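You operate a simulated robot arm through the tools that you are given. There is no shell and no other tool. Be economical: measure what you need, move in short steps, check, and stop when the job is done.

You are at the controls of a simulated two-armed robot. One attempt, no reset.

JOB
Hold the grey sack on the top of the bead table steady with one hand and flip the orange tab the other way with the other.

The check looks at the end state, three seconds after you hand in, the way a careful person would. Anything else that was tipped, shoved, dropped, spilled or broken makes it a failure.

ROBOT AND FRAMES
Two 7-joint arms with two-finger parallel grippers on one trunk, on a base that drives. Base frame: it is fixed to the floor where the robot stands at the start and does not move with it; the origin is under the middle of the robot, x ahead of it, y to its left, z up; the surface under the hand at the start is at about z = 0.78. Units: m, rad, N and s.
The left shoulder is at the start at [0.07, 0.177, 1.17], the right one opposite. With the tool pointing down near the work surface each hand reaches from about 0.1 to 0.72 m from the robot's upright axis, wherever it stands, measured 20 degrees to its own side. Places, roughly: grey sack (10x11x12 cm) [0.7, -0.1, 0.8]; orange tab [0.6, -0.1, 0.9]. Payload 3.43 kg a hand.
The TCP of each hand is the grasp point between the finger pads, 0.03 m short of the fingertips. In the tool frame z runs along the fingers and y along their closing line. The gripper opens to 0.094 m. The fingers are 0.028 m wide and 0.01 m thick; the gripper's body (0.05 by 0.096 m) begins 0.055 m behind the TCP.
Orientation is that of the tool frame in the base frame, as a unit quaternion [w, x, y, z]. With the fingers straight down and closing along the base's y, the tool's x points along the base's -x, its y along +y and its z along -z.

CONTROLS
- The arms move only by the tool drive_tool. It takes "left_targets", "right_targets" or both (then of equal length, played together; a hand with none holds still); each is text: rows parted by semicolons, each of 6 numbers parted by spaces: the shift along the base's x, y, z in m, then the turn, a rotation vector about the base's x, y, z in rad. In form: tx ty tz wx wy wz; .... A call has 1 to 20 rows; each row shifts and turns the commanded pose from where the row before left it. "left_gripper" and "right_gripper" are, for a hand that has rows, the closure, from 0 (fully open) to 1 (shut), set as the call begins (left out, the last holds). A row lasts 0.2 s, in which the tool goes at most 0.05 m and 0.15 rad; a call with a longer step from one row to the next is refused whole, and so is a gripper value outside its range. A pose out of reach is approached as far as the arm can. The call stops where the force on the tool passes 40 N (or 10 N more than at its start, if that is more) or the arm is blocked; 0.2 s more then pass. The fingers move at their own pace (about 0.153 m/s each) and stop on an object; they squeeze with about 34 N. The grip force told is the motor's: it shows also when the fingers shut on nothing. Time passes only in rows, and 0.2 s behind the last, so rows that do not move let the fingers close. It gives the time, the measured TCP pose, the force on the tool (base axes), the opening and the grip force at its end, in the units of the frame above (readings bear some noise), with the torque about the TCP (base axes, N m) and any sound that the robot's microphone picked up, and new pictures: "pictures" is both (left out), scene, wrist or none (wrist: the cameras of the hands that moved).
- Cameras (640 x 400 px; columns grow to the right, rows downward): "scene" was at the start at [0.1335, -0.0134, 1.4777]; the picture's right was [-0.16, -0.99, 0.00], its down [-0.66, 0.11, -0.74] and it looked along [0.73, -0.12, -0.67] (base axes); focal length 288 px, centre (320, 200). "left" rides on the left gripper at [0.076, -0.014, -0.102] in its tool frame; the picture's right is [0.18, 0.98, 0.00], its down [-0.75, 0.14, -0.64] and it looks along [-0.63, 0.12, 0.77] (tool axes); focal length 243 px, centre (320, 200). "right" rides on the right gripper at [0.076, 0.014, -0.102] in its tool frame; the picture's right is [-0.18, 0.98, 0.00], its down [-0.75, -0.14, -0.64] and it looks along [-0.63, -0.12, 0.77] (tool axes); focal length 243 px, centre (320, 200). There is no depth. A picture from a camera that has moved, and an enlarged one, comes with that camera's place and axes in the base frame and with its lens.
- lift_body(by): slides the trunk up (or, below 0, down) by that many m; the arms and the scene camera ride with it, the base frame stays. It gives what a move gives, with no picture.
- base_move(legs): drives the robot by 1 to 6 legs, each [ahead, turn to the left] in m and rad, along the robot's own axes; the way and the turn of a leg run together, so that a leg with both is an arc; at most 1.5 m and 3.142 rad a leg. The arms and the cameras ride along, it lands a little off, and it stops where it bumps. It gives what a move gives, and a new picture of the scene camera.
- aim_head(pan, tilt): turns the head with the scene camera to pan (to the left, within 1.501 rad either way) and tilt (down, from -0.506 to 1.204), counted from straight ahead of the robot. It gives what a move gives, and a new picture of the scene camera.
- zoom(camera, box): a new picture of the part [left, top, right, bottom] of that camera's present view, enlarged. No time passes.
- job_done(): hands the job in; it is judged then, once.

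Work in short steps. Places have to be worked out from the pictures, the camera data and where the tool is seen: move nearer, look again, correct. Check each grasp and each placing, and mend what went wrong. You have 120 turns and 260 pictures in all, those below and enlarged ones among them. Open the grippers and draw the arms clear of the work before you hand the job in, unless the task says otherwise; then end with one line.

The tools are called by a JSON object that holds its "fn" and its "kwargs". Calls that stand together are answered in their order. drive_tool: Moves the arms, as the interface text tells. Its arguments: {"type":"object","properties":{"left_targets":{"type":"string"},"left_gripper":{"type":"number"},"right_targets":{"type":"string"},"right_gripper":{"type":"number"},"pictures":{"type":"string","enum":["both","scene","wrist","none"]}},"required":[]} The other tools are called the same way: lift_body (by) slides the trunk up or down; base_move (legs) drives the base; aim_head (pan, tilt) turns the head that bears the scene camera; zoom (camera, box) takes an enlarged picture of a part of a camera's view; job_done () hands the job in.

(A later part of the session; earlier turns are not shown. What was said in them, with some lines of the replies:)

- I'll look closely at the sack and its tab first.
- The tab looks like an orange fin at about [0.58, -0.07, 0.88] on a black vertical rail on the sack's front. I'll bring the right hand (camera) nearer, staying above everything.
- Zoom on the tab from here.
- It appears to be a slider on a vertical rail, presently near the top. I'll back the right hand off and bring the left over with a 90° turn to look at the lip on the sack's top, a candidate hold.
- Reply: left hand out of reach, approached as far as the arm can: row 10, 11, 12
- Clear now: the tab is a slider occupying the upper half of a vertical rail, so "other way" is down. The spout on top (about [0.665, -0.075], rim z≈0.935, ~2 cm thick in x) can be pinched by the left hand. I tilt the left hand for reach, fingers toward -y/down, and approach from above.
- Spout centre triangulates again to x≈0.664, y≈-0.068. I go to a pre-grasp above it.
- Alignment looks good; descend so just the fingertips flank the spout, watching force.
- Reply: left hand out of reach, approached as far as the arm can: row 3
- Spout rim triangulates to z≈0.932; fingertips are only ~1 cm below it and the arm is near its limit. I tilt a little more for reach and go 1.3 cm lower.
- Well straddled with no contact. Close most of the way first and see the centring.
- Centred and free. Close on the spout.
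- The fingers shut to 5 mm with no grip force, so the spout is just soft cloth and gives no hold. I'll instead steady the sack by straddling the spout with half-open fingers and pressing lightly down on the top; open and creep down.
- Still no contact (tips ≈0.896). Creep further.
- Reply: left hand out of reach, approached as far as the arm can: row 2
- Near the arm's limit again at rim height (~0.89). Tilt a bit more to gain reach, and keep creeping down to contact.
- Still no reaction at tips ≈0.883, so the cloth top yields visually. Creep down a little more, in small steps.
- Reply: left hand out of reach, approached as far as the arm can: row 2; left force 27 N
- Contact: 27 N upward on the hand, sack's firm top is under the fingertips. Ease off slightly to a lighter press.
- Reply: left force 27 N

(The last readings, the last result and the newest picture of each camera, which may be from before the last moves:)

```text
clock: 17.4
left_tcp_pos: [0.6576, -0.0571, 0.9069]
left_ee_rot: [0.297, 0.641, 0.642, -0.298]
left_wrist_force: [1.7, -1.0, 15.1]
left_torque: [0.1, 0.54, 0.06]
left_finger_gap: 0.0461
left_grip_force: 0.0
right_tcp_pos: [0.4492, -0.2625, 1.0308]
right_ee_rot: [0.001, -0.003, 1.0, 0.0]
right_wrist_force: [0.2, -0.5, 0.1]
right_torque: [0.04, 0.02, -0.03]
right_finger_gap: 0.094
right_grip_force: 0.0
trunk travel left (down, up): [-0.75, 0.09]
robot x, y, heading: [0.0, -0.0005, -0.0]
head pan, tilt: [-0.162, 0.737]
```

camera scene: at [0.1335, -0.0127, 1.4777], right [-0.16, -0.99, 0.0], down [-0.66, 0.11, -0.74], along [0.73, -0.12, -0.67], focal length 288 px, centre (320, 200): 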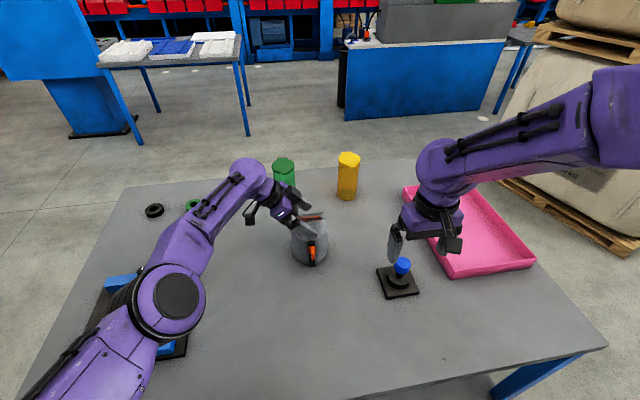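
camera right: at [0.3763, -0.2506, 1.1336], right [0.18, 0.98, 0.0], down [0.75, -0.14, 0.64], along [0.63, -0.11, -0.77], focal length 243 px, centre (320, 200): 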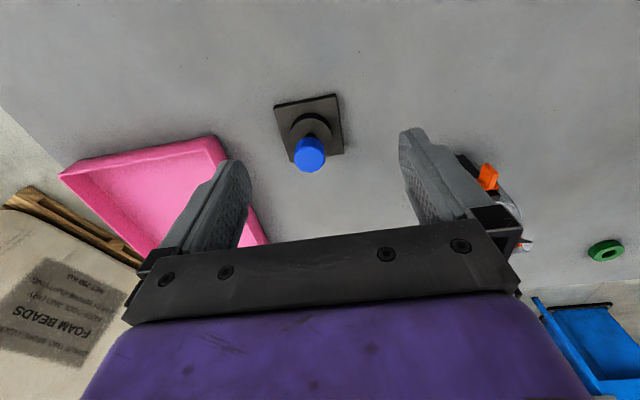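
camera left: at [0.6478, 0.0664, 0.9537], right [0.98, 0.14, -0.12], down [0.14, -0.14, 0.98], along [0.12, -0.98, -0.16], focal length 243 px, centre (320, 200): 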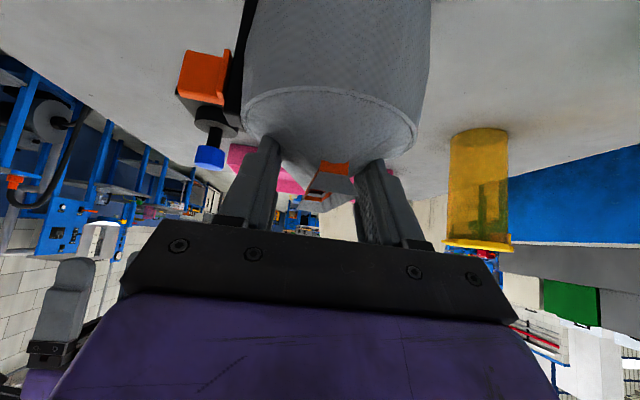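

Pressing steadily at 15 N. Tab fin: x 0.576–0.600, y≈-0.0685, z 0.863–0.887. Now the right hand: tilt fingers forward by 0.6 rad and go to a pre-grasp in front of and above the fin.

{"fn": "drive_tool", "kwargs": {"right_targets": "0 0.015 0 0 -0.15 0;0 0.02 0 0 -0.15 0;0.005 0.02 -0.005 0 -0.15 0;0.01 0.02 -0.01 0 -0.15 0;0.01 0.02 -0.01 0 0 0;0.01 0.02 -0.01 0 0 0;0.01 0.02 -0.01 0 0 0;0.01 0.02 -0.01 0 0 0;0.01 0.02 -0.01 0 0 0;0.009 0.019 -0.005 0 0 0;0 0 0 0 0 0", "right_gripper": 0.4}}

{"fn": "zoom", "kwargs": {"camera": "right", "box": [220, 40, 480, 220]}}

{"fn": "zoom", "kwargs": {"camera": "scene", "box": [255, 175, 375, 305]}}

```text
clock: 19.8
left_tcp_pos: [0.6599, -0.0567, 0.9057]
left_ee_rot: [0.298, 0.64, 0.643, -0.297]
left_wrist_force: [2.5, -0.9, 9.3]
left_torque: [0.06, 0.29, 0.05]
left_finger_gap: 0.0462
left_grip_force: 0.2
right_tcp_pos: [0.5267, -0.0851, 0.9875]
right_ee_rot: [0.307, 0.018, 0.951, 0.026]
right_wrist_force: [0.1, 0.4, -0.1]
right_torque: [0.0, -0.02, -0.01]
right_finger_gap: 0.0564
right_grip_force: 0.1
right hand out of reach, approached as far as the arm can: row 9, 10
trunk travel left (down, up): [-0.75, 0.09]
robot x, y, heading: [-0.0014, 0.0032, 0.001]
head pan, tilt: [-0.162, 0.737]
camera scene: at [0.1322, -0.0139, 1.4778], right [-0.16, -0.99, 0.0], down [-0.66, 0.11, -0.74], along [0.73, -0.12, -0.67], focal length 288 px, centre (320, 200)
camera right: at [0.4051, -0.0704, 1.0275], right [0.17, 0.97, 0.17], down [0.23, -0.2, 0.95], along [0.96, -0.12, -0.26], focal length 243 px, centre (320, 200)
```

scene: 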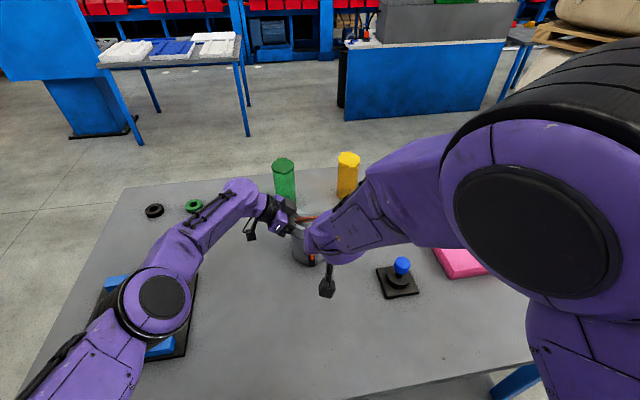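
right: 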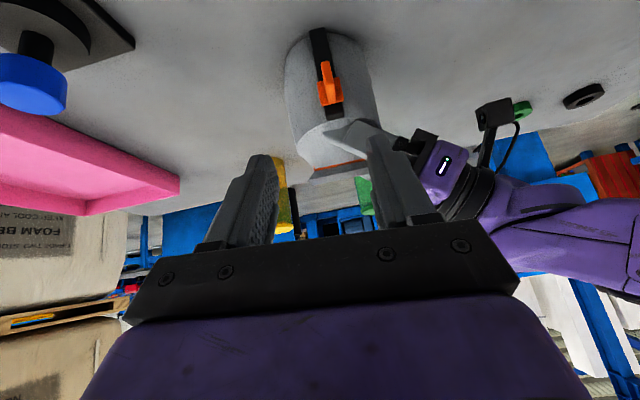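

```text
2.22 times, centred on (350, 130) of right
camera zoom: at [0.4051, -0.0704, 1.0275], right [0.17, 0.97, 0.17], down [0.23, -0.2, 0.95], along [0.96, -0.12, -0.26], focal length 539 px, centre (253, 356)
```

zoom: 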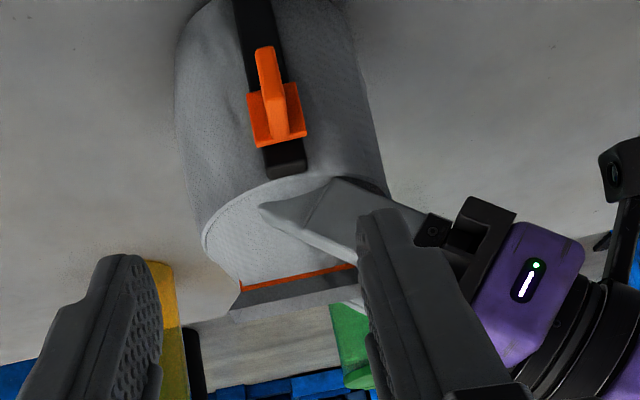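

```text
3.08 times, centred on (315, 240) of scene
camera zoom: at [0.1322, -0.0139, 1.4778], right [-0.16, -0.99, 0.0], down [-0.66, 0.11, -0.74], along [0.73, -0.12, -0.67], focal length 885 px, centre (335, 77)
```

zoom: 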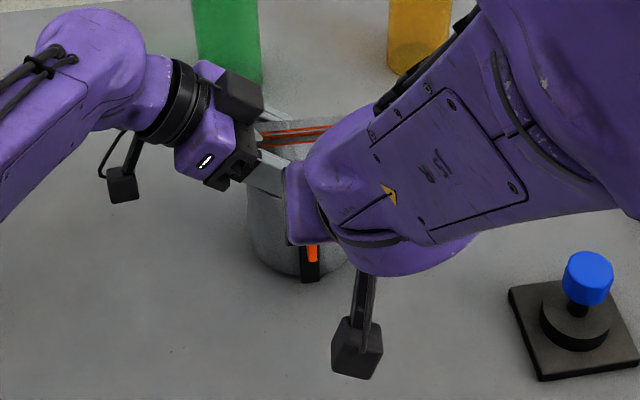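

The right wrist was at a limit there (slightly off pose). The target is farther out and lower, so I'll move toward it and see whether it frees up.

{"fn": "drive_tool", "kwargs": {"right_targets": "0.006 0.003 -0.018 0 0 0;0.006 0.006 -0.018 0 0 0;0.006 0.007 -0.016 0 0 0;0 0 0 0 0 0", "pictures": "none"}}

{"fn": "zoom", "kwargs": {"camera": "right", "box": [200, 0, 480, 220]}}

```text
clock: 20.8
left_tcp_pos: [0.6581, -0.0577, 0.9064]
left_ee_rot: [0.298, 0.64, 0.642, -0.299]
left_wrist_force: [2.0, -1.1, 9.3]
left_torque: [0.07, 0.25, 0.03]
left_finger_gap: 0.0461
left_grip_force: 0.1
right_tcp_pos: [0.5469, -0.0759, 0.9295]
right_ee_rot: [0.298, 0.029, 0.954, 0.021]
right_wrist_force: [-0.4, 0.3, 0.3]
right_torque: [-0.03, 0.02, -0.01]
right_finger_gap: 0.0561
right_grip_force: 0.1
trunk travel left (down, up): [-0.75, 0.09]
robot x, y, heading: [0.003, 0.0018, -0.002]
head pan, tilt: [-0.162, 0.737]
```

```text
1.82 times, centred on (340, 110) of right
camera zoom: at [0.4253, -0.0591, 0.9721], right [0.19, 0.97, 0.16], down [0.25, -0.21, 0.95], along [0.95, -0.14, -0.28], focal length 441 px, centre (284, 364)
```

zoom: 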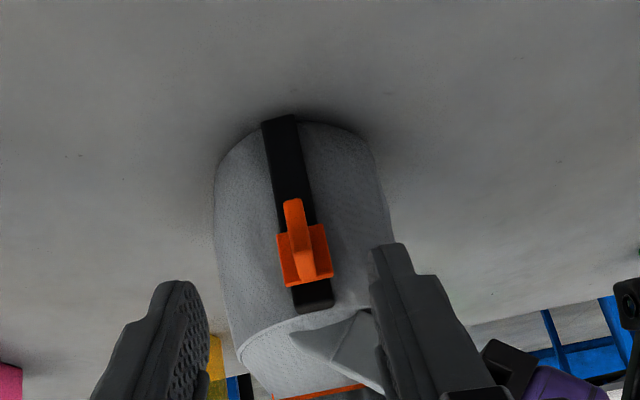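

Free now. Correct the small orientation error and y offset, moving halfway in.

{"fn": "drive_tool", "kwargs": {"right_targets": "0 0.004 0 -0.03 0 0.02;0.004 0.0035 -0.005 -0.027 0 0.023;0.007 0 -0.01 0 0 0;0 0 0 0 0 0", "pictures": "none"}}

{"fn": "zoom", "kwargs": {"camera": "right", "box": [200, 0, 480, 220]}}

{"fn": "zoom", "kwargs": {"camera": "left", "box": [0, 0, 400, 260]}}

```text
clock: 21.8
left_tcp_pos: [0.6579, -0.0564, 0.9056]
left_ee_rot: [0.298, 0.64, 0.642, -0.299]
left_wrist_force: [1.1, -1.1, 8.6]
left_torque: [0.12, 0.28, 0.01]
left_finger_gap: 0.0463
left_grip_force: 0.0
right_tcp_pos: [0.5553, -0.0697, 0.9087]
right_ee_rot: [0.294, -0.009, 0.956, -0.009]
right_wrist_force: [-1.0, 0.6, -0.5]
right_torque: [0.01, -0.04, -0.03]
right_finger_gap: 0.0563
right_grip_force: 0.1
trunk travel left (down, up): [-0.75, 0.09]
robot x, y, heading: [-0.0009, -0.0003, 0.002]
head pan, tilt: [-0.162, 0.737]
```

```text
1.82 times, centred on (340, 110) of right
camera zoom: at [0.4334, -0.0553, 0.9506], right [0.14, 0.99, 0.08], down [0.26, -0.12, 0.96], along [0.95, -0.11, -0.28], focal length 441 px, centre (284, 364)
```

zoom: 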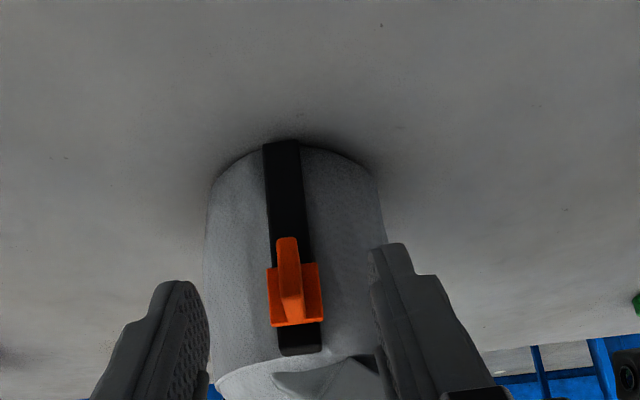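

```text
1.54 times, centred on (200, 130) of left
camera zoom: at [0.6436, 0.0705, 0.9141], right [0.98, 0.12, -0.14], down [0.14, 0.01, 0.99], along [0.12, -0.99, -0.01], focal length 373 px, centre (505, 308)
```

zoom: 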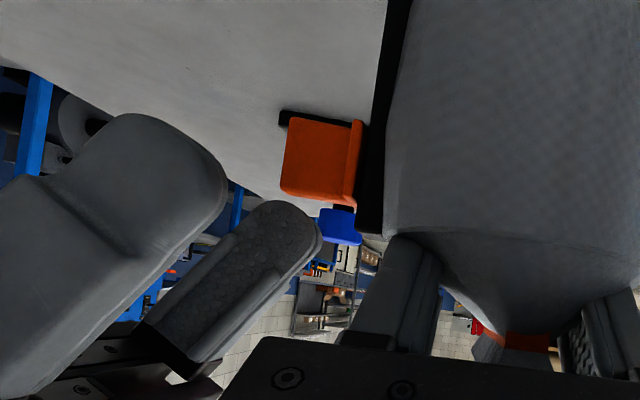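

Well aligned: fin is midway between the fingers. Move in the last 2 cm so the pads flank the fin.

{"fn": "drive_tool", "kwargs": {"right_targets": "0.005 0.001 -0.005 0 0 0;0.005 0 -0.005 0 0 0;0.003 0 -0.005 0 0 0;0 0 0 0 0 0", "pictures": "none"}}

{"fn": "zoom", "kwargs": {"camera": "right", "box": [200, 0, 480, 220]}}

{"fn": "zoom", "kwargs": {"camera": "left", "box": [0, 0, 400, 260]}}

```text
clock: 22.8
left_tcp_pos: [0.6577, -0.0562, 0.9074]
left_ee_rot: [0.298, 0.64, 0.642, -0.298]
left_wrist_force: [1.3, -1.8, 8.2]
left_torque: [0.1, 0.24, 0.03]
left_finger_gap: 0.0462
left_grip_force: 0.0
right_tcp_pos: [0.5623, -0.0631, 0.8877]
right_ee_rot: [0.295, -0.025, 0.955, -0.02]
right_wrist_force: [0.1, 0.0, -0.7]
right_torque: [0.02, -0.01, 0.02]
right_finger_gap: 0.0565
right_grip_force: 0.2
trunk travel left (down, up): [-0.75, 0.09]
robot x, y, heading: [0.0022, -0.0016, -0.006]
head pan, tilt: [-0.162, 0.737]
```

```text
1.82 times, centred on (340, 110) of right
camera zoom: at [0.4413, -0.0522, 0.9294], right [0.12, 0.99, 0.05], down [0.27, -0.08, 0.96], along [0.96, -0.1, -0.27], focal length 441 px, centre (284, 364)
```

zoom: 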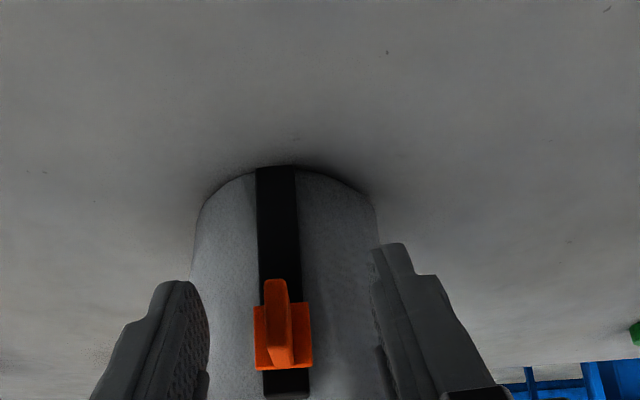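

```text
1.54 times, centred on (200, 130) of left
camera zoom: at [0.6437, 0.0705, 0.914], right [0.98, 0.12, -0.14], down [0.14, 0.01, 0.99], along [0.12, -0.99, -0.01], focal length 373 px, centre (505, 308)
```

zoom: 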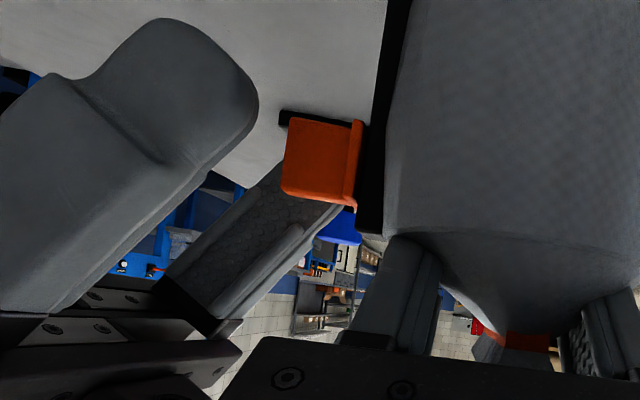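

The pose was lagging earlier and my correction overshot; undo it: y -5.5 mm, rotate back, small x/z fix.

{"fn": "drive_tool", "kwargs": {"right_targets": "0 -0.003 0.003 0.027 0 -0.018;0.003 -0.0025 0.002 0.026 0 -0.018;0.004 0 0 0 0 0;0 0 0 0 0 0", "pictures": "none"}}

{"fn": "zoom", "kwargs": {"camera": "right", "box": [200, 0, 480, 220]}}

{"fn": "zoom", "kwargs": {"camera": "left", "box": [0, 0, 400, 260]}}

```text
clock: 23.8
left_tcp_pos: [0.6576, -0.0564, 0.9077]
left_ee_rot: [0.299, 0.64, 0.643, -0.298]
left_wrist_force: [0.3, -1.0, 9.0]
left_torque: [0.07, 0.25, 0.0]
left_finger_gap: 0.0467
left_grip_force: 0.1
right_tcp_pos: [0.5691, -0.0669, 0.8921]
right_ee_rot: [0.295, -0.006, 0.955, -0.002]
right_wrist_force: [0.4, 0.0, -0.6]
right_torque: [0.0, 0.0, -0.01]
right_finger_gap: 0.0563
right_grip_force: 0.0
trunk travel left (down, up): [-0.75, 0.09]
robot x, y, heading: [-0.0, -0.0003, -0.001]
head pan, tilt: [-0.162, 0.737]
```

```text
1.82 times, centred on (340, 110) of right
camera zoom: at [0.4473, -0.053, 0.9346], right [0.14, 0.99, 0.1], down [0.26, -0.13, 0.96], along [0.96, -0.11, -0.28], focal length 441 px, centre (284, 364)
```

zoom: 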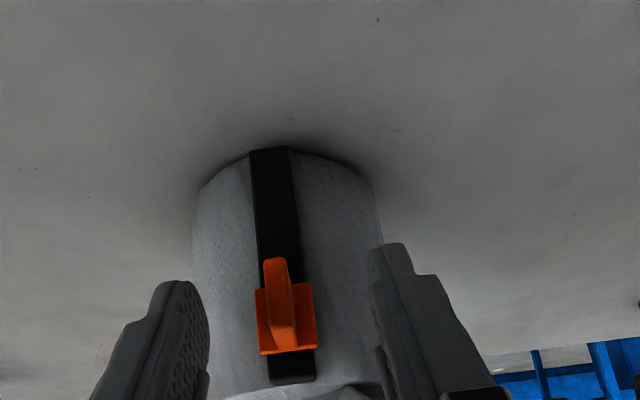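

```text
1.54 times, centred on (200, 130) of left
camera zoom: at [0.6436, 0.0706, 0.914], right [0.98, 0.12, -0.14], down [0.14, 0.01, 0.99], along [0.12, -0.99, -0.01], focal length 373 px, centre (505, 308)
```

zoom: 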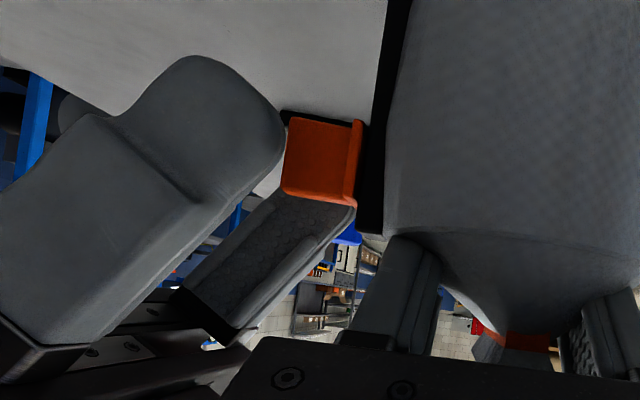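

The pads flank the fin. Nudge y by -1.3 mm and close.

{"fn": "drive_tool", "kwargs": {"right_targets": "0 -0.0013 0 0 0 0;0 0 0 0 0 0;0 0 0 0 0 0", "right_gripper": 0.75, "pictures": "none"}}

{"fn": "zoom", "kwargs": {"camera": "right", "box": [240, 60, 440, 220]}}

```text
clock: 24.6
left_tcp_pos: [0.6587, -0.0572, 0.9073]
left_ee_rot: [0.298, 0.64, 0.642, -0.298]
left_wrist_force: [1.1, -0.7, 8.6]
left_torque: [0.06, 0.25, -0.01]
left_finger_gap: 0.0464
left_grip_force: 0.0
right_tcp_pos: [0.5694, -0.0672, 0.891]
right_ee_rot: [0.295, -0.006, 0.955, -0.002]
right_wrist_force: [-0.7, 0.0, 0.1]
right_torque: [-0.02, 0.0, 0.01]
right_finger_gap: 0.0235
right_grip_force: 0.1
trunk travel left (down, up): [-0.75, 0.09]
robot x, y, heading: [-0.0033, 0.0017, 0.001]
head pan, tilt: [-0.162, 0.737]
```

```text
2.50 times, centred on (340, 140) of right
camera zoom: at [0.4473, -0.0544, 0.9346], right [0.14, 0.99, 0.1], down [0.26, -0.13, 0.96], along [0.96, -0.11, -0.28], focal length 606 px, centre (270, 350)
```

zoom: 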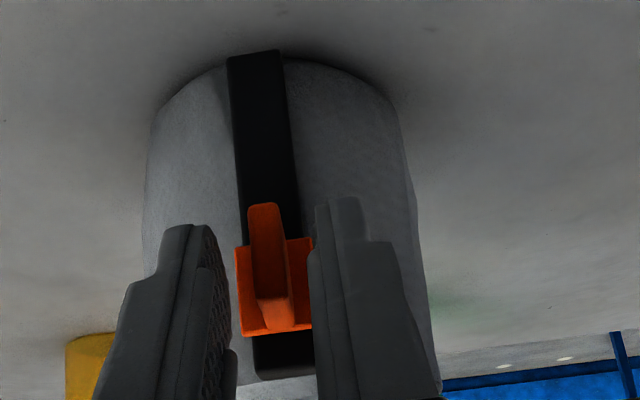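

Centred on the fin. Close fully.

{"fn": "drive_tool", "kwargs": {"right_targets": "0 0 0 0 0 0;0 0 0 0 0 0;0 0 0 0 0 0", "right_gripper": 1.0, "pictures": "none"}}

{"fn": "zoom", "kwargs": {"camera": "right", "box": [240, 60, 440, 220]}}

{"fn": "zoom", "kwargs": {"camera": "left", "box": [0, 0, 400, 260]}}

```text
clock: 25.4
left_tcp_pos: [0.6593, -0.0585, 0.907]
left_ee_rot: [0.298, 0.64, 0.642, -0.298]
left_wrist_force: [0.9, 4.0, 8.5]
left_torque: [0.14, 0.3, -0.12]
left_finger_gap: 0.0466
left_grip_force: 0.0
right_tcp_pos: [0.5696, -0.068, 0.8923]
right_ee_rot: [0.296, -0.006, 0.955, -0.003]
right_wrist_force: [1.9, -6.0, -0.3]
right_torque: [0.05, -0.17, -0.46]
right_finger_gap: 0.0076
right_grip_force: 33.6
trunk travel left (down, up): [-0.75, 0.09]
robot x, y, heading: [0.0004, -0.0024, -0.001]
head pan, tilt: [-0.162, 0.737]
```

```text
2.50 times, centred on (340, 140) of right
camera zoom: at [0.4476, -0.0551, 0.9347], right [0.14, 0.98, 0.1], down [0.26, -0.13, 0.96], along [0.96, -0.11, -0.27], focal length 606 px, centre (270, 350)
```

zoom: 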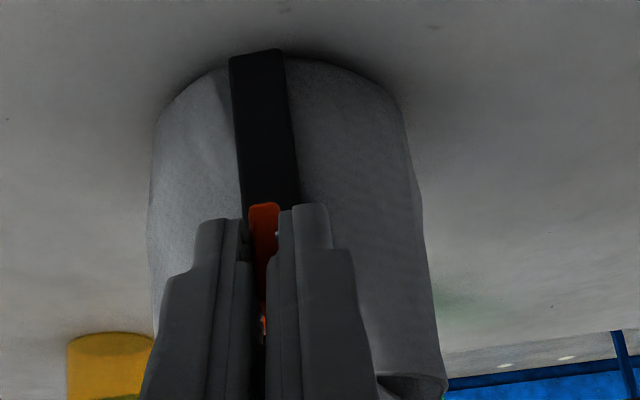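

```text
1.54 times, centred on (200, 130) of left
camera zoom: at [0.6438, 0.0704, 0.9141], right [0.98, 0.12, -0.14], down [0.14, 0.0, 0.99], along [0.12, -0.99, -0.01], focal length 373 px, centre (505, 308)
```

zoom: 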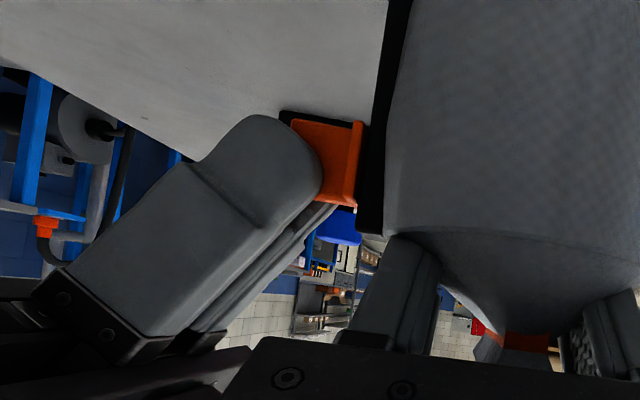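

The fin is gripped (7.6 mm, 34 N) and the sack didn't move visibly. Draw it down 1 cm, watching forces.

{"fn": "drive_tool", "kwargs": {"right_targets": "0 -0.0007 -0.004 0 0 0;0 0 -0.004 0 0 0;0 0 -0.004 0 0 0;0 0 0 0 0 0", "pictures": "none"}}

{"fn": "zoom", "kwargs": {"camera": "left", "box": [0, 0, 400, 260]}}

```text
clock: 26.4
left_tcp_pos: [0.6579, -0.0571, 0.9076]
left_ee_rot: [0.299, 0.64, 0.642, -0.299]
left_wrist_force: [-0.2, 2.3, 9.3]
left_torque: [0.12, 0.34, -0.06]
left_finger_gap: 0.0468
left_grip_force: 0.0
right_tcp_pos: [0.5681, -0.0691, 0.8805]
right_ee_rot: [0.296, -0.005, 0.955, -0.002]
right_wrist_force: [3.7, -5.2, 0.2]
right_torque: [0.09, -0.39, -0.36]
right_finger_gap: 0.0073
right_grip_force: 33.7
trunk travel left (down, up): [-0.75, 0.09]
robot x, y, heading: [-0.0021, -0.0008, -0.004]
head pan, tilt: [-0.162, 0.737]
```

```text
1.54 times, centred on (200, 130) of left
camera zoom: at [0.6438, 0.0702, 0.914], right [0.98, 0.12, -0.14], down [0.14, 0.01, 0.99], along [0.12, -0.99, -0.01], focal length 373 px, centre (505, 308)
```

zoom: 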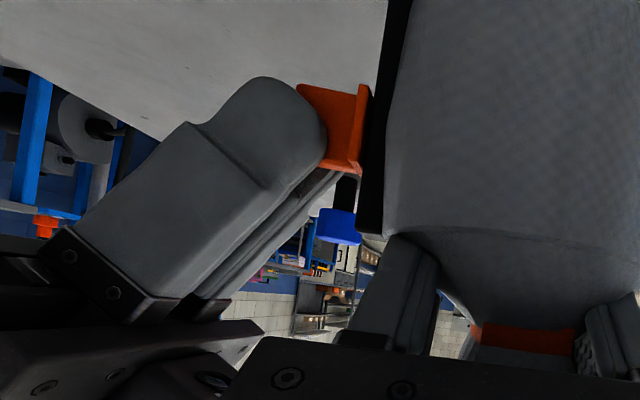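

It slides freely. Continue down 3 cm more.

{"fn": "drive_tool", "kwargs": {"right_targets": "0.0006 -0.0004 -0.005 0 0 0;0.0003 0 -0.005 0 0 0;0.0003 0 -0.005 0 0 0;0 0 -0.005 0 0 0;0 0 -0.005 0 0 0;0 0 0 0 0 0", "pictures": "none"}}

{"fn": "zoom", "kwargs": {"camera": "left", "box": [0, 0, 400, 260]}}

```text
clock: 27.8
left_tcp_pos: [0.6585, -0.0576, 0.907]
left_ee_rot: [0.299, 0.64, 0.642, -0.298]
left_wrist_force: [0.6, -0.1, 7.1]
left_torque: [0.07, 0.27, -0.04]
left_finger_gap: 0.0462
left_grip_force: 0.0
right_tcp_pos: [0.569, -0.0684, 0.8549]
right_ee_rot: [0.295, -0.006, 0.955, -0.001]
right_wrist_force: [-1.9, -3.2, 0.6]
right_torque: [0.07, 0.0, -0.2]
right_finger_gap: 0.0074
right_grip_force: 34.2
trunk travel left (down, up): [-0.75, 0.09]
robot x, y, heading: [0.0006, -0.0017, 0.006]
head pan, tilt: [-0.162, 0.737]
```

```text
1.54 times, centred on (200, 130) of left
camera zoom: at [0.6435, 0.0702, 0.9141], right [0.98, 0.12, -0.14], down [0.14, 0.01, 0.99], along [0.12, -0.99, -0.01], focal length 373 px, centre (505, 308)
```

zoom: 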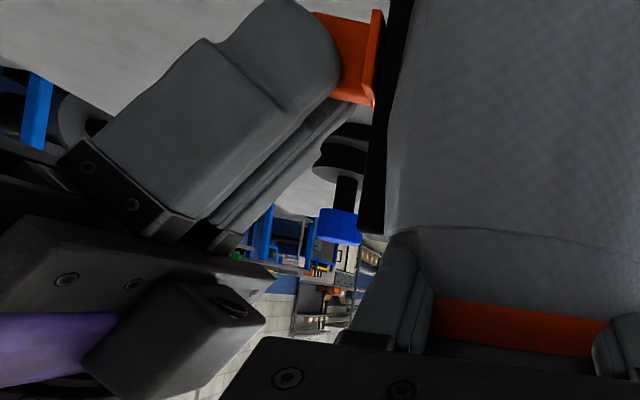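

{"fn": "drive_tool", "kwargs": {"right_targets": "0 0 -0.004 0 0 0;0 0 -0.004 0 0 0;0 0 0 0 0 0", "pictures": "both"}}

{"fn": "zoom", "kwargs": {"camera": "scene", "box": [255, 175, 375, 305]}}

```text
clock: 28.6
left_tcp_pos: [0.6567, -0.0578, 0.9062]
left_ee_rot: [0.298, 0.64, 0.642, -0.298]
left_wrist_force: [1.6, -0.2, 6.4]
left_torque: [0.05, 0.19, 0.0]
left_finger_gap: 0.0463
left_grip_force: 0.0
right_tcp_pos: [0.5703, -0.0684, 0.8473]
right_ee_rot: [0.296, -0.006, 0.955, -0.002]
right_wrist_force: [-2.0, -3.6, 0.5]
right_torque: [0.1, 0.11, -0.13]
right_finger_gap: 0.0074
right_grip_force: 33.9
trunk travel left (down, up): [-0.75, 0.09]
robot x, y, heading: [-0.0003, 0.0049, 0.005]
head pan, tilt: [-0.162, 0.737]
camera scene: at [0.1321, -0.014, 1.4778], right [-0.16, -0.99, 0.0], down [-0.66, 0.11, -0.74], along [0.73, -0.12, -0.67], focal length 288 px, centre (320, 200)
camera right: at [0.4481, -0.0561, 0.8894], right [0.14, 0.99, 0.1], down [0.26, -0.13, 0.96], along [0.96, -0.11, -0.28], focal length 243 px, centre (320, 200)
```

scene: 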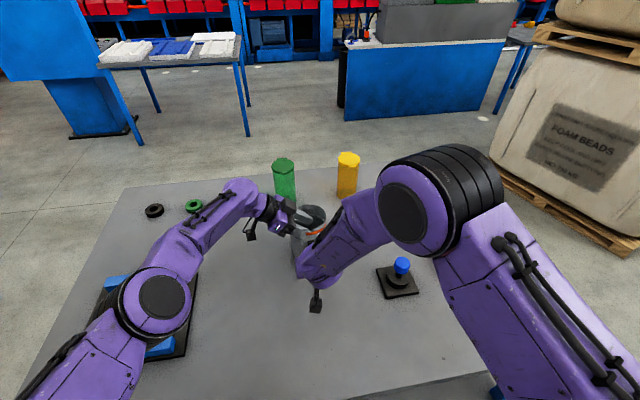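
right: 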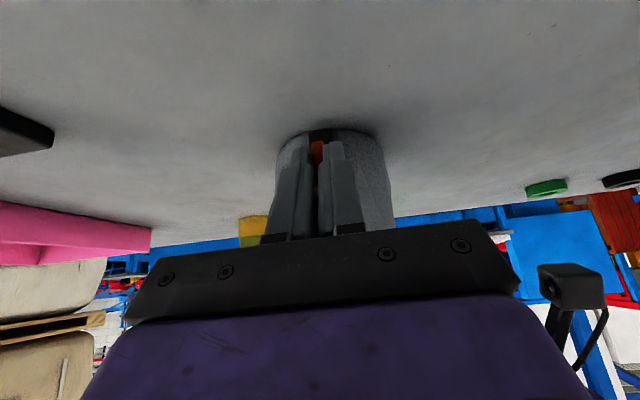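

```text
3.08 times, centred on (315, 240) of scene
camera zoom: at [0.1321, -0.014, 1.4778], right [-0.16, -0.99, 0.0], down [-0.66, 0.11, -0.74], along [0.73, -0.12, -0.67], focal length 885 px, centre (335, 77)
```

zoom: 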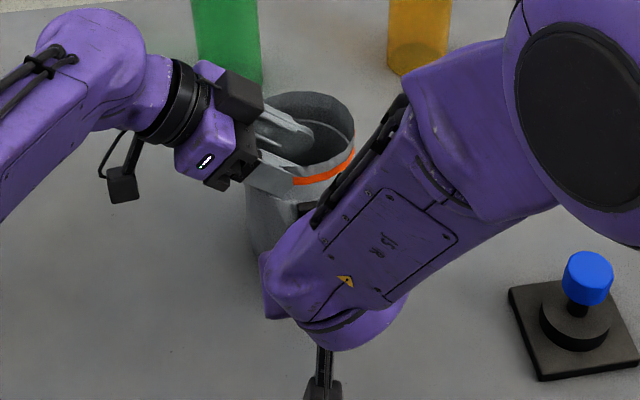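

The sack's mouth opens wide as the tab goes down — the tab is its closure. Continue to the bottom stop.

{"fn": "drive_tool", "kwargs": {"right_targets": "0 0 -0.003 0 0 0;0 0 -0.003 0 0 0;0 0 -0.003 0 0 0;0 0 0 0 0 0", "pictures": "none"}}

{"fn": "zoom", "kwargs": {"camera": "right", "box": [240, 100, 440, 250]}}

```text
clock: 29.6
left_tcp_pos: [0.6567, -0.0569, 0.9086]
left_ee_rot: [0.298, 0.641, 0.642, -0.298]
left_wrist_force: [0.8, 2.0, 0.1]
left_torque: [0.06, -0.03, -0.08]
left_finger_gap: 0.0466
left_grip_force: 0.0
right_tcp_pos: [0.5691, -0.069, 0.8407]
right_ee_rot: [0.299, -0.006, 0.954, -0.002]
right_wrist_force: [-3.0, -2.4, 22.0]
right_torque: [0.38, -0.7, -0.15]
right_finger_gap: 0.0069
right_grip_force: 34.1
trunk travel left (down, up): [-0.75, 0.09]
robot x, y, heading: [-0.0009, -0.0011, -0.002]
head pan, tilt: [-0.162, 0.737]
```

```text
2.67 times, centred on (340, 175) of right
camera zoom: at [0.4476, -0.0559, 0.8826], right [0.14, 0.99, 0.1], down [0.25, -0.13, 0.96], along [0.96, -0.11, -0.27], focal length 647 px, centre (267, 267)
```

zoom: 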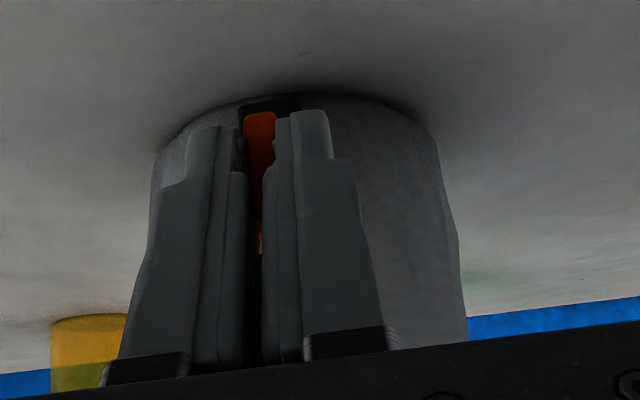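

End stop reached: 22 N reaction, left press unloaded, about 5.2 cm travel. Ease the load off, then open the right gripper gradually.

{"fn": "drive_tool", "kwargs": {"right_targets": "0 0 0.001 0 0 0;0 0 0.001 0 0 0;0 0 0 0 0 0", "pictures": "none"}}

```text
clock: 30.4
left_tcp_pos: [0.6567, -0.0579, 0.9088]
left_ee_rot: [0.299, 0.64, 0.642, -0.298]
left_wrist_force: [-0.9, -0.6, 0.1]
left_torque: [0.0, -0.02, 0.0]
left_finger_gap: 0.0467
left_grip_force: 0.1
right_tcp_pos: [0.5692, -0.0682, 0.8415]
right_ee_rot: [0.298, -0.006, 0.955, -0.002]
right_wrist_force: [1.6, -2.8, 18.7]
right_torque: [0.08, -0.87, -0.11]
right_finger_gap: 0.0073
right_grip_force: 34.2
trunk travel left (down, up): [-0.75, 0.09]
robot x, y, heading: [-0.0017, 0.0008, 0.004]
head pan, tilt: [-0.162, 0.737]
```

{"fn": "drive_tool", "kwargs": {"right_targets": "0 0 0.001 0 0 0;0 0 0.001 0 0 0;0 0 0 0 0 0", "pictures": "none"}}

{"fn": "zoom", "kwargs": {"camera": "left", "box": [0, 0, 480, 300]}}

{"fn": "zoom", "kwargs": {"camera": "scene", "box": [255, 175, 375, 305]}}

```text
clock: 31.2
left_tcp_pos: [0.6592, -0.0579, 0.9073]
left_ee_rot: [0.298, 0.64, 0.642, -0.299]
left_wrist_force: [-1.5, 1.2, 4.2]
left_torque: [0.0, 0.15, -0.02]
left_finger_gap: 0.0474
left_grip_force: 0.1
right_tcp_pos: [0.5694, -0.0692, 0.8414]
right_ee_rot: [0.295, -0.007, 0.955, -0.002]
right_wrist_force: [3.9, -2.2, 6.9]
right_torque: [0.08, -0.29, -0.2]
right_finger_gap: 0.0071
right_grip_force: 33.8
trunk travel left (down, up): [-0.75, 0.09]
robot x, y, heading: [-0.0, 0.0002, 0.003]
head pan, tilt: [-0.162, 0.737]
```

```text
1.33 times, centred on (240, 150) of left
camera zoom: at [0.6438, 0.0703, 0.9141], right [0.98, 0.12, -0.14], down [0.14, 0.01, 0.99], along [0.12, -0.99, -0.01], focal length 324 px, centre (427, 267)
```

zoom: 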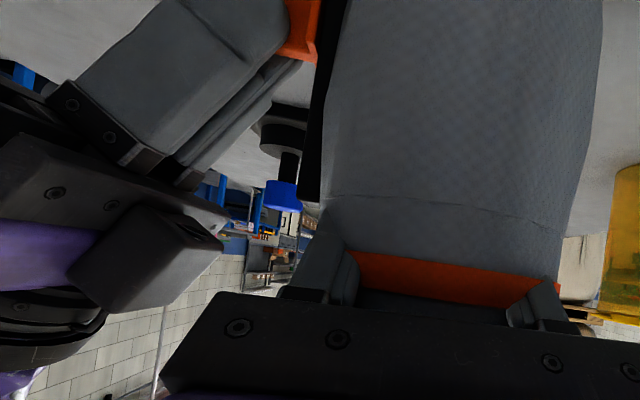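

```text
3.08 times, centred on (315, 240) of scene
camera zoom: at [0.1324, -0.0138, 1.4778], right [-0.16, -0.99, 0.0], down [-0.66, 0.11, -0.74], along [0.73, -0.12, -0.67], focal length 885 px, centre (335, 77)
```

zoom: 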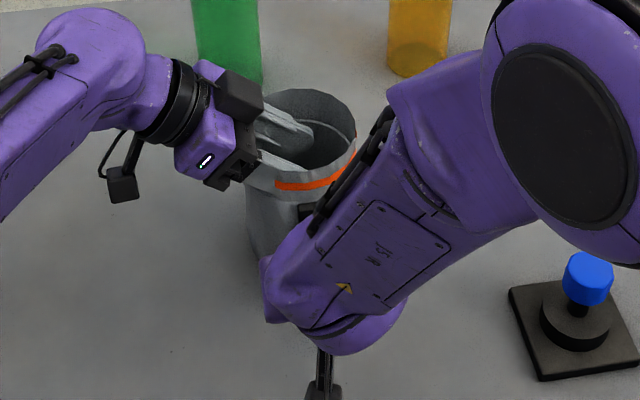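

Sack is back upright under the left hand and the tab is at the bottom. Relieve the last load and open the right gripper.

{"fn": "drive_tool", "kwargs": {"right_targets": "-0.0003 0 0.0006 0 0 0;0 0 0 0 0 0;0 0 0 0 0 0", "right_gripper": 0.55, "pictures": "none"}}

{"fn": "zoom", "kwargs": {"camera": "right", "box": [240, 100, 440, 250]}}

```text
clock: 32.0
left_tcp_pos: [0.6574, -0.0564, 0.9073]
left_ee_rot: [0.298, 0.64, 0.642, -0.299]
left_wrist_force: [1.6, -1.7, 5.9]
left_torque: [0.07, 0.22, 0.05]
left_finger_gap: 0.0461
left_grip_force: 0.1
right_tcp_pos: [0.5692, -0.0673, 0.8418]
right_ee_rot: [0.296, -0.006, 0.955, -0.002]
right_wrist_force: [0.3, 0.1, 0.3]
right_torque: [0.0, -0.02, -0.01]
right_finger_gap: 0.0422
right_grip_force: 0.1
trunk travel left (down, up): [-0.75, 0.09]
robot x, y, heading: [-0.0021, -0.0022, -0.003]
head pan, tilt: [-0.162, 0.737]
```

```text
2.67 times, centred on (340, 175) of right
camera zoom: at [0.4482, -0.0558, 0.8849], right [0.14, 0.99, 0.1], down [0.26, -0.13, 0.96], along [0.95, -0.11, -0.28], focal length 647 px, centre (267, 267)
```

zoom: 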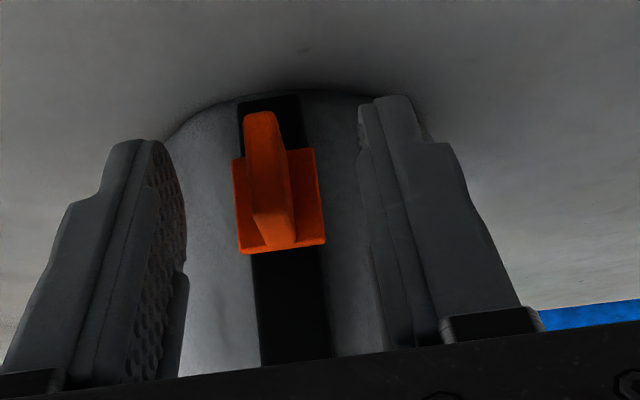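

The tab stays down. Back the right hand straight out, then up and away to its side.

{"fn": "drive_tool", "kwargs": {"right_targets": "-0.008 0 0.007 0 0 0;-0.01 0 0.012 0 0 0;-0.01 0 0.015 0 0 0;-0.01 0 0.02 0 0 0;-0.01 -0.01 0.025 0 0 0;-0.005 -0.02 0.03 0 0.1 0;-0.005 -0.025 0.03 0 0.15 0;-0.005 -0.03 0.03 0 0.15 0;0 -0.03 0.02 0 0.15 0;0 -0.03 0.01 0 0.05 0;0 -0.03 0 0 0 0;0 0 0 0 0 0", "pictures": "scene"}}

{"fn": "zoom", "kwargs": {"camera": "scene", "box": [255, 175, 375, 305]}}

```text
clock: 34.6
left_tcp_pos: [0.6585, -0.0586, 0.9071]
left_ee_rot: [0.298, 0.641, 0.642, -0.298]
left_wrist_force: [-0.1, -2.3, 8.0]
left_torque: [0.03, 0.27, 0.11]
left_finger_gap: 0.0475
left_grip_force: 0.1
right_tcp_pos: [0.5077, -0.2386, 1.0317]
right_ee_rot: [0.0, -0.007, 1.0, 0.001]
right_wrist_force: [0.7, 0.5, 0.9]
right_torque: [-0.05, -0.05, -0.01]
right_finger_gap: 0.0422
right_grip_force: 0.0
right hand out of reach, approached as far as the arm can: row 6
trunk travel left (down, up): [-0.75, 0.09]
robot x, y, heading: [0.0, -0.0036, -0.003]
head pan, tilt: [-0.162, 0.737]
camera scene: at [0.1318, -0.0135, 1.4779], right [-0.16, -0.99, 0.0], down [-0.66, 0.11, -0.74], along [0.73, -0.12, -0.67], focal length 288 px, centre (320, 200)
```

scene: 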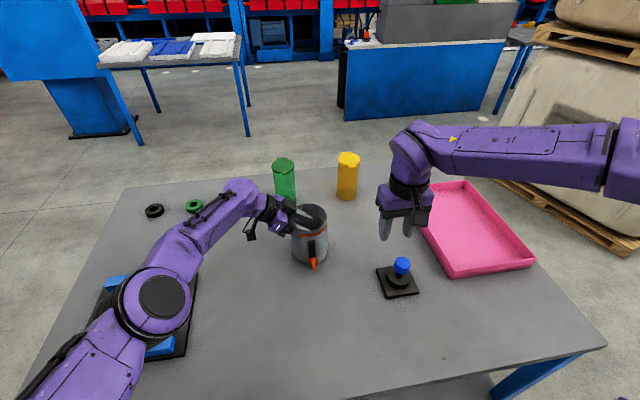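

```text
3.08 times, centred on (315, 240) of scene
camera zoom: at [0.1318, -0.0135, 1.4779], right [-0.16, -0.99, 0.0], down [-0.66, 0.11, -0.74], along [0.73, -0.12, -0.67], focal length 885 px, centre (335, 77)
```

zoom: 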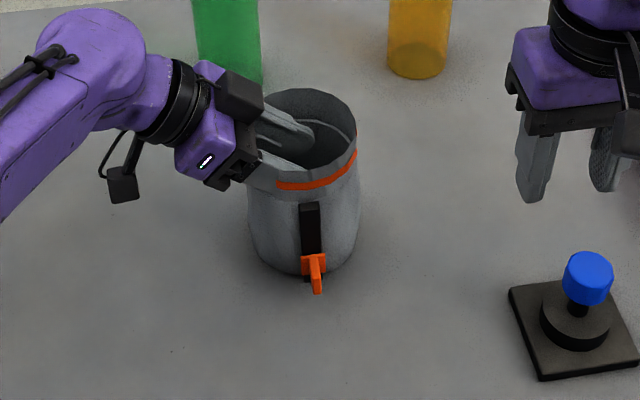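

Tab is down and the sack stands upright, mouth open, with the left fingers in the mouth. Lift the left hand straight up gently.

{"fn": "drive_tool", "kwargs": {"left_targets": "0 0 0.004 0 0 0;0 0 0.006 0 0 0;0 0 0.008 0 0 0;0 0 0.01 0 0 0;0 0 0 0 0 0", "pictures": "none"}}

{"fn": "zoom", "kwargs": {"camera": "scene", "box": [255, 175, 375, 305]}}

```text
clock: 35.8
left_tcp_pos: [0.6592, -0.0574, 0.9336]
left_ee_rot: [0.298, 0.64, 0.642, -0.298]
left_wrist_force: [0.6, 0.2, 0.3]
left_torque: [0.03, 0.01, 0.02]
left_finger_gap: 0.0468
left_grip_force: 0.0
right_tcp_pos: [0.5099, -0.238, 1.0302]
right_ee_rot: [-0.001, -0.007, 1.0, 0.0]
right_wrist_force: [0.0, 0.0, 0.9]
right_torque: [0.02, -0.03, -0.01]
right_finger_gap: 0.0422
right_grip_force: 0.1
trunk travel left (down, up): [-0.75, 0.09]
robot x, y, heading: [0.0002, -0.0027, -0.001]
head pan, tilt: [-0.162, 0.737]
```

```text
3.08 times, centred on (315, 240) of scene
camera zoom: at [0.1335, -0.0139, 1.4777], right [-0.16, -0.99, 0.0], down [-0.66, 0.11, -0.74], along [0.73, -0.12, -0.67], focal length 885 px, centre (335, 77)
```

zoom: 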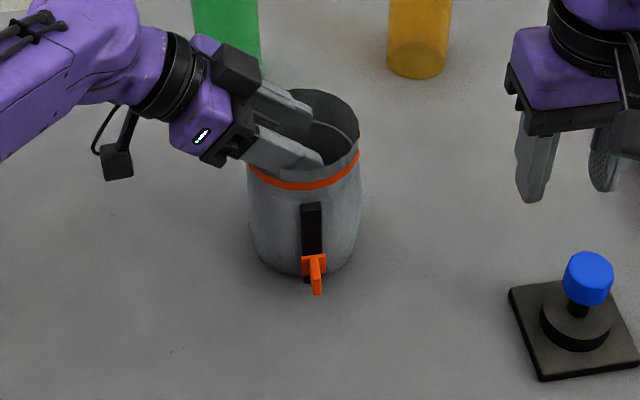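

Free with no force. Continue up 6 cm, then away to the left (+y), opening both grippers.

{"fn": "drive_tool", "kwargs": {"left_targets": "0 0 0.015 0 0 0;0 0 0.015 0 0 0;0 0 0.02 0 0 0;0 0.01 0.02 0 0 0;0 0.03 0.02 0 0 0;-0.01 0.04 0.02 0.1 0 0;-0.02 0.04 0.02 0.15 0 0;-0.02 0.04 0.02 0.15 0 0;-0.02 0.04 0.02 0.15 0 0;-0.02 0.04 0 0.15 0 0;0 0 0 0 0 0", "pictures": "none"}}

{"fn": "drive_tool", "kwargs": {"right_targets": "0 -0.01 0.01 0 0 0;0 -0.01 0.01 0 0 0;0 0 0 0 0 0", "left_targets": "0 0 0.01 0 0 0;0 0 0 0 0 0;0 0 0 0 0 0", "left_gripper": 0, "right_gripper": 0, "pictures": "scene"}}

{"fn": "zoom", "kwargs": {"camera": "scene", "box": [265, 195, 355, 280]}}

```text
clock: 38.2
left_tcp_pos: [0.5699, 0.183, 1.1035]
left_ee_rot: [0.06, 0.703, 0.706, -0.061]
left_wrist_force: [-0.8, 0.2, 0.1]
left_torque: [0.01, 0.0, 0.02]
left_finger_gap: 0.0468
left_grip_force: 0.0
right_tcp_pos: [0.5103, -0.2368, 1.0298]
right_ee_rot: [0.0, -0.006, 1.0, 0.0]
right_wrist_force: [-0.6, -0.1, 0.7]
right_torque: [0.0, 0.01, -0.02]
right_finger_gap: 0.0424
right_grip_force: 0.1
trunk travel left (down, up): [-0.75, 0.09]
robot x, y, heading: [-0.0018, 0.0026, 0.005]
head pan, tilt: [-0.162, 0.737]
```

```text
clock: 39.0
left_tcp_pos: [0.5692, 0.1832, 1.1138]
left_ee_rot: [0.061, 0.703, 0.706, -0.06]
left_wrist_force: [0.0, 0.7, 0.3]
left_torque: [-0.01, 0.0, -0.01]
left_finger_gap: 0.0939
left_grip_force: 0.0
right_tcp_pos: [0.5107, -0.2575, 1.0516]
right_ee_rot: [0.0, -0.007, 1.0, -0.001]
right_wrist_force: [0.0, 1.0, -0.1]
right_torque: [0.01, -0.02, -0.03]
right_finger_gap: 0.0938
right_grip_force: 0.0
trunk travel left (down, up): [-0.75, 0.09]
robot x, y, heading: [0.0014, 0.0023, -0.004]
head pan, tilt: [-0.162, 0.737]
camera scene: at [0.1337, -0.0132, 1.4777], right [-0.16, -0.99, 0.0], down [-0.66, 0.11, -0.74], along [0.73, -0.12, -0.67], focal length 288 px, centre (320, 200)
```

scene: 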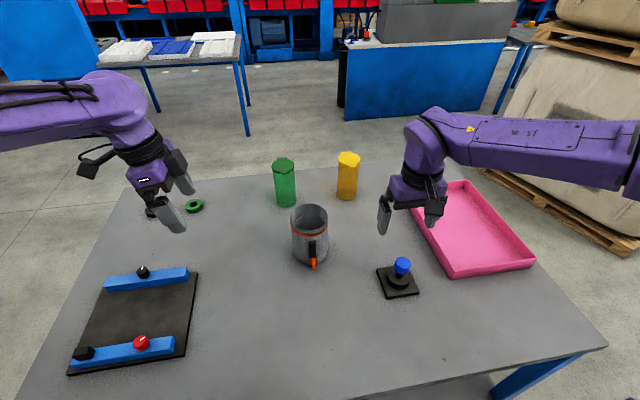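

```text
4.71 times, centred on (310, 238) of scene
camera zoom: at [0.1337, -0.0132, 1.4777], right [-0.16, -0.99, 0.0], down [-0.66, 0.11, -0.74], along [0.73, -0.12, -0.67], focal length 1354 px, centre (367, 24)
```

zoom: 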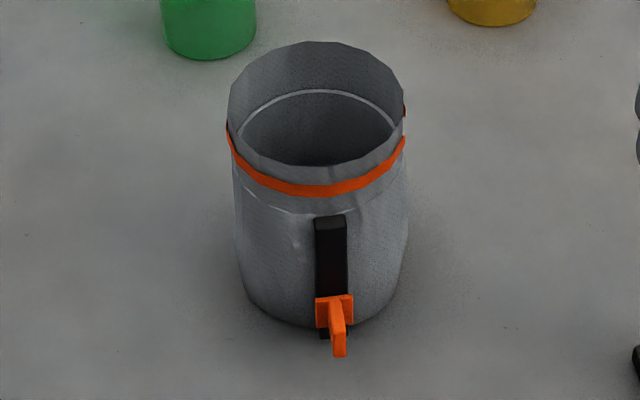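

The tab is at the bottom end of its rail. The sack is upright and essentially where it was, everything else is undisturbed, and both hands are open and clear. Handing in.

{"fn": "job_done", "kwargs": {}}

```text
The job is handed in.
```

I steadied the grey sack with the left hand and slid the orange tab from the top of its rail to the bottom stop with the right; the sack's mouth opened as the tab went down, the sack is still upright within a few millimetres of where it started, and nothing else appears disturbed.
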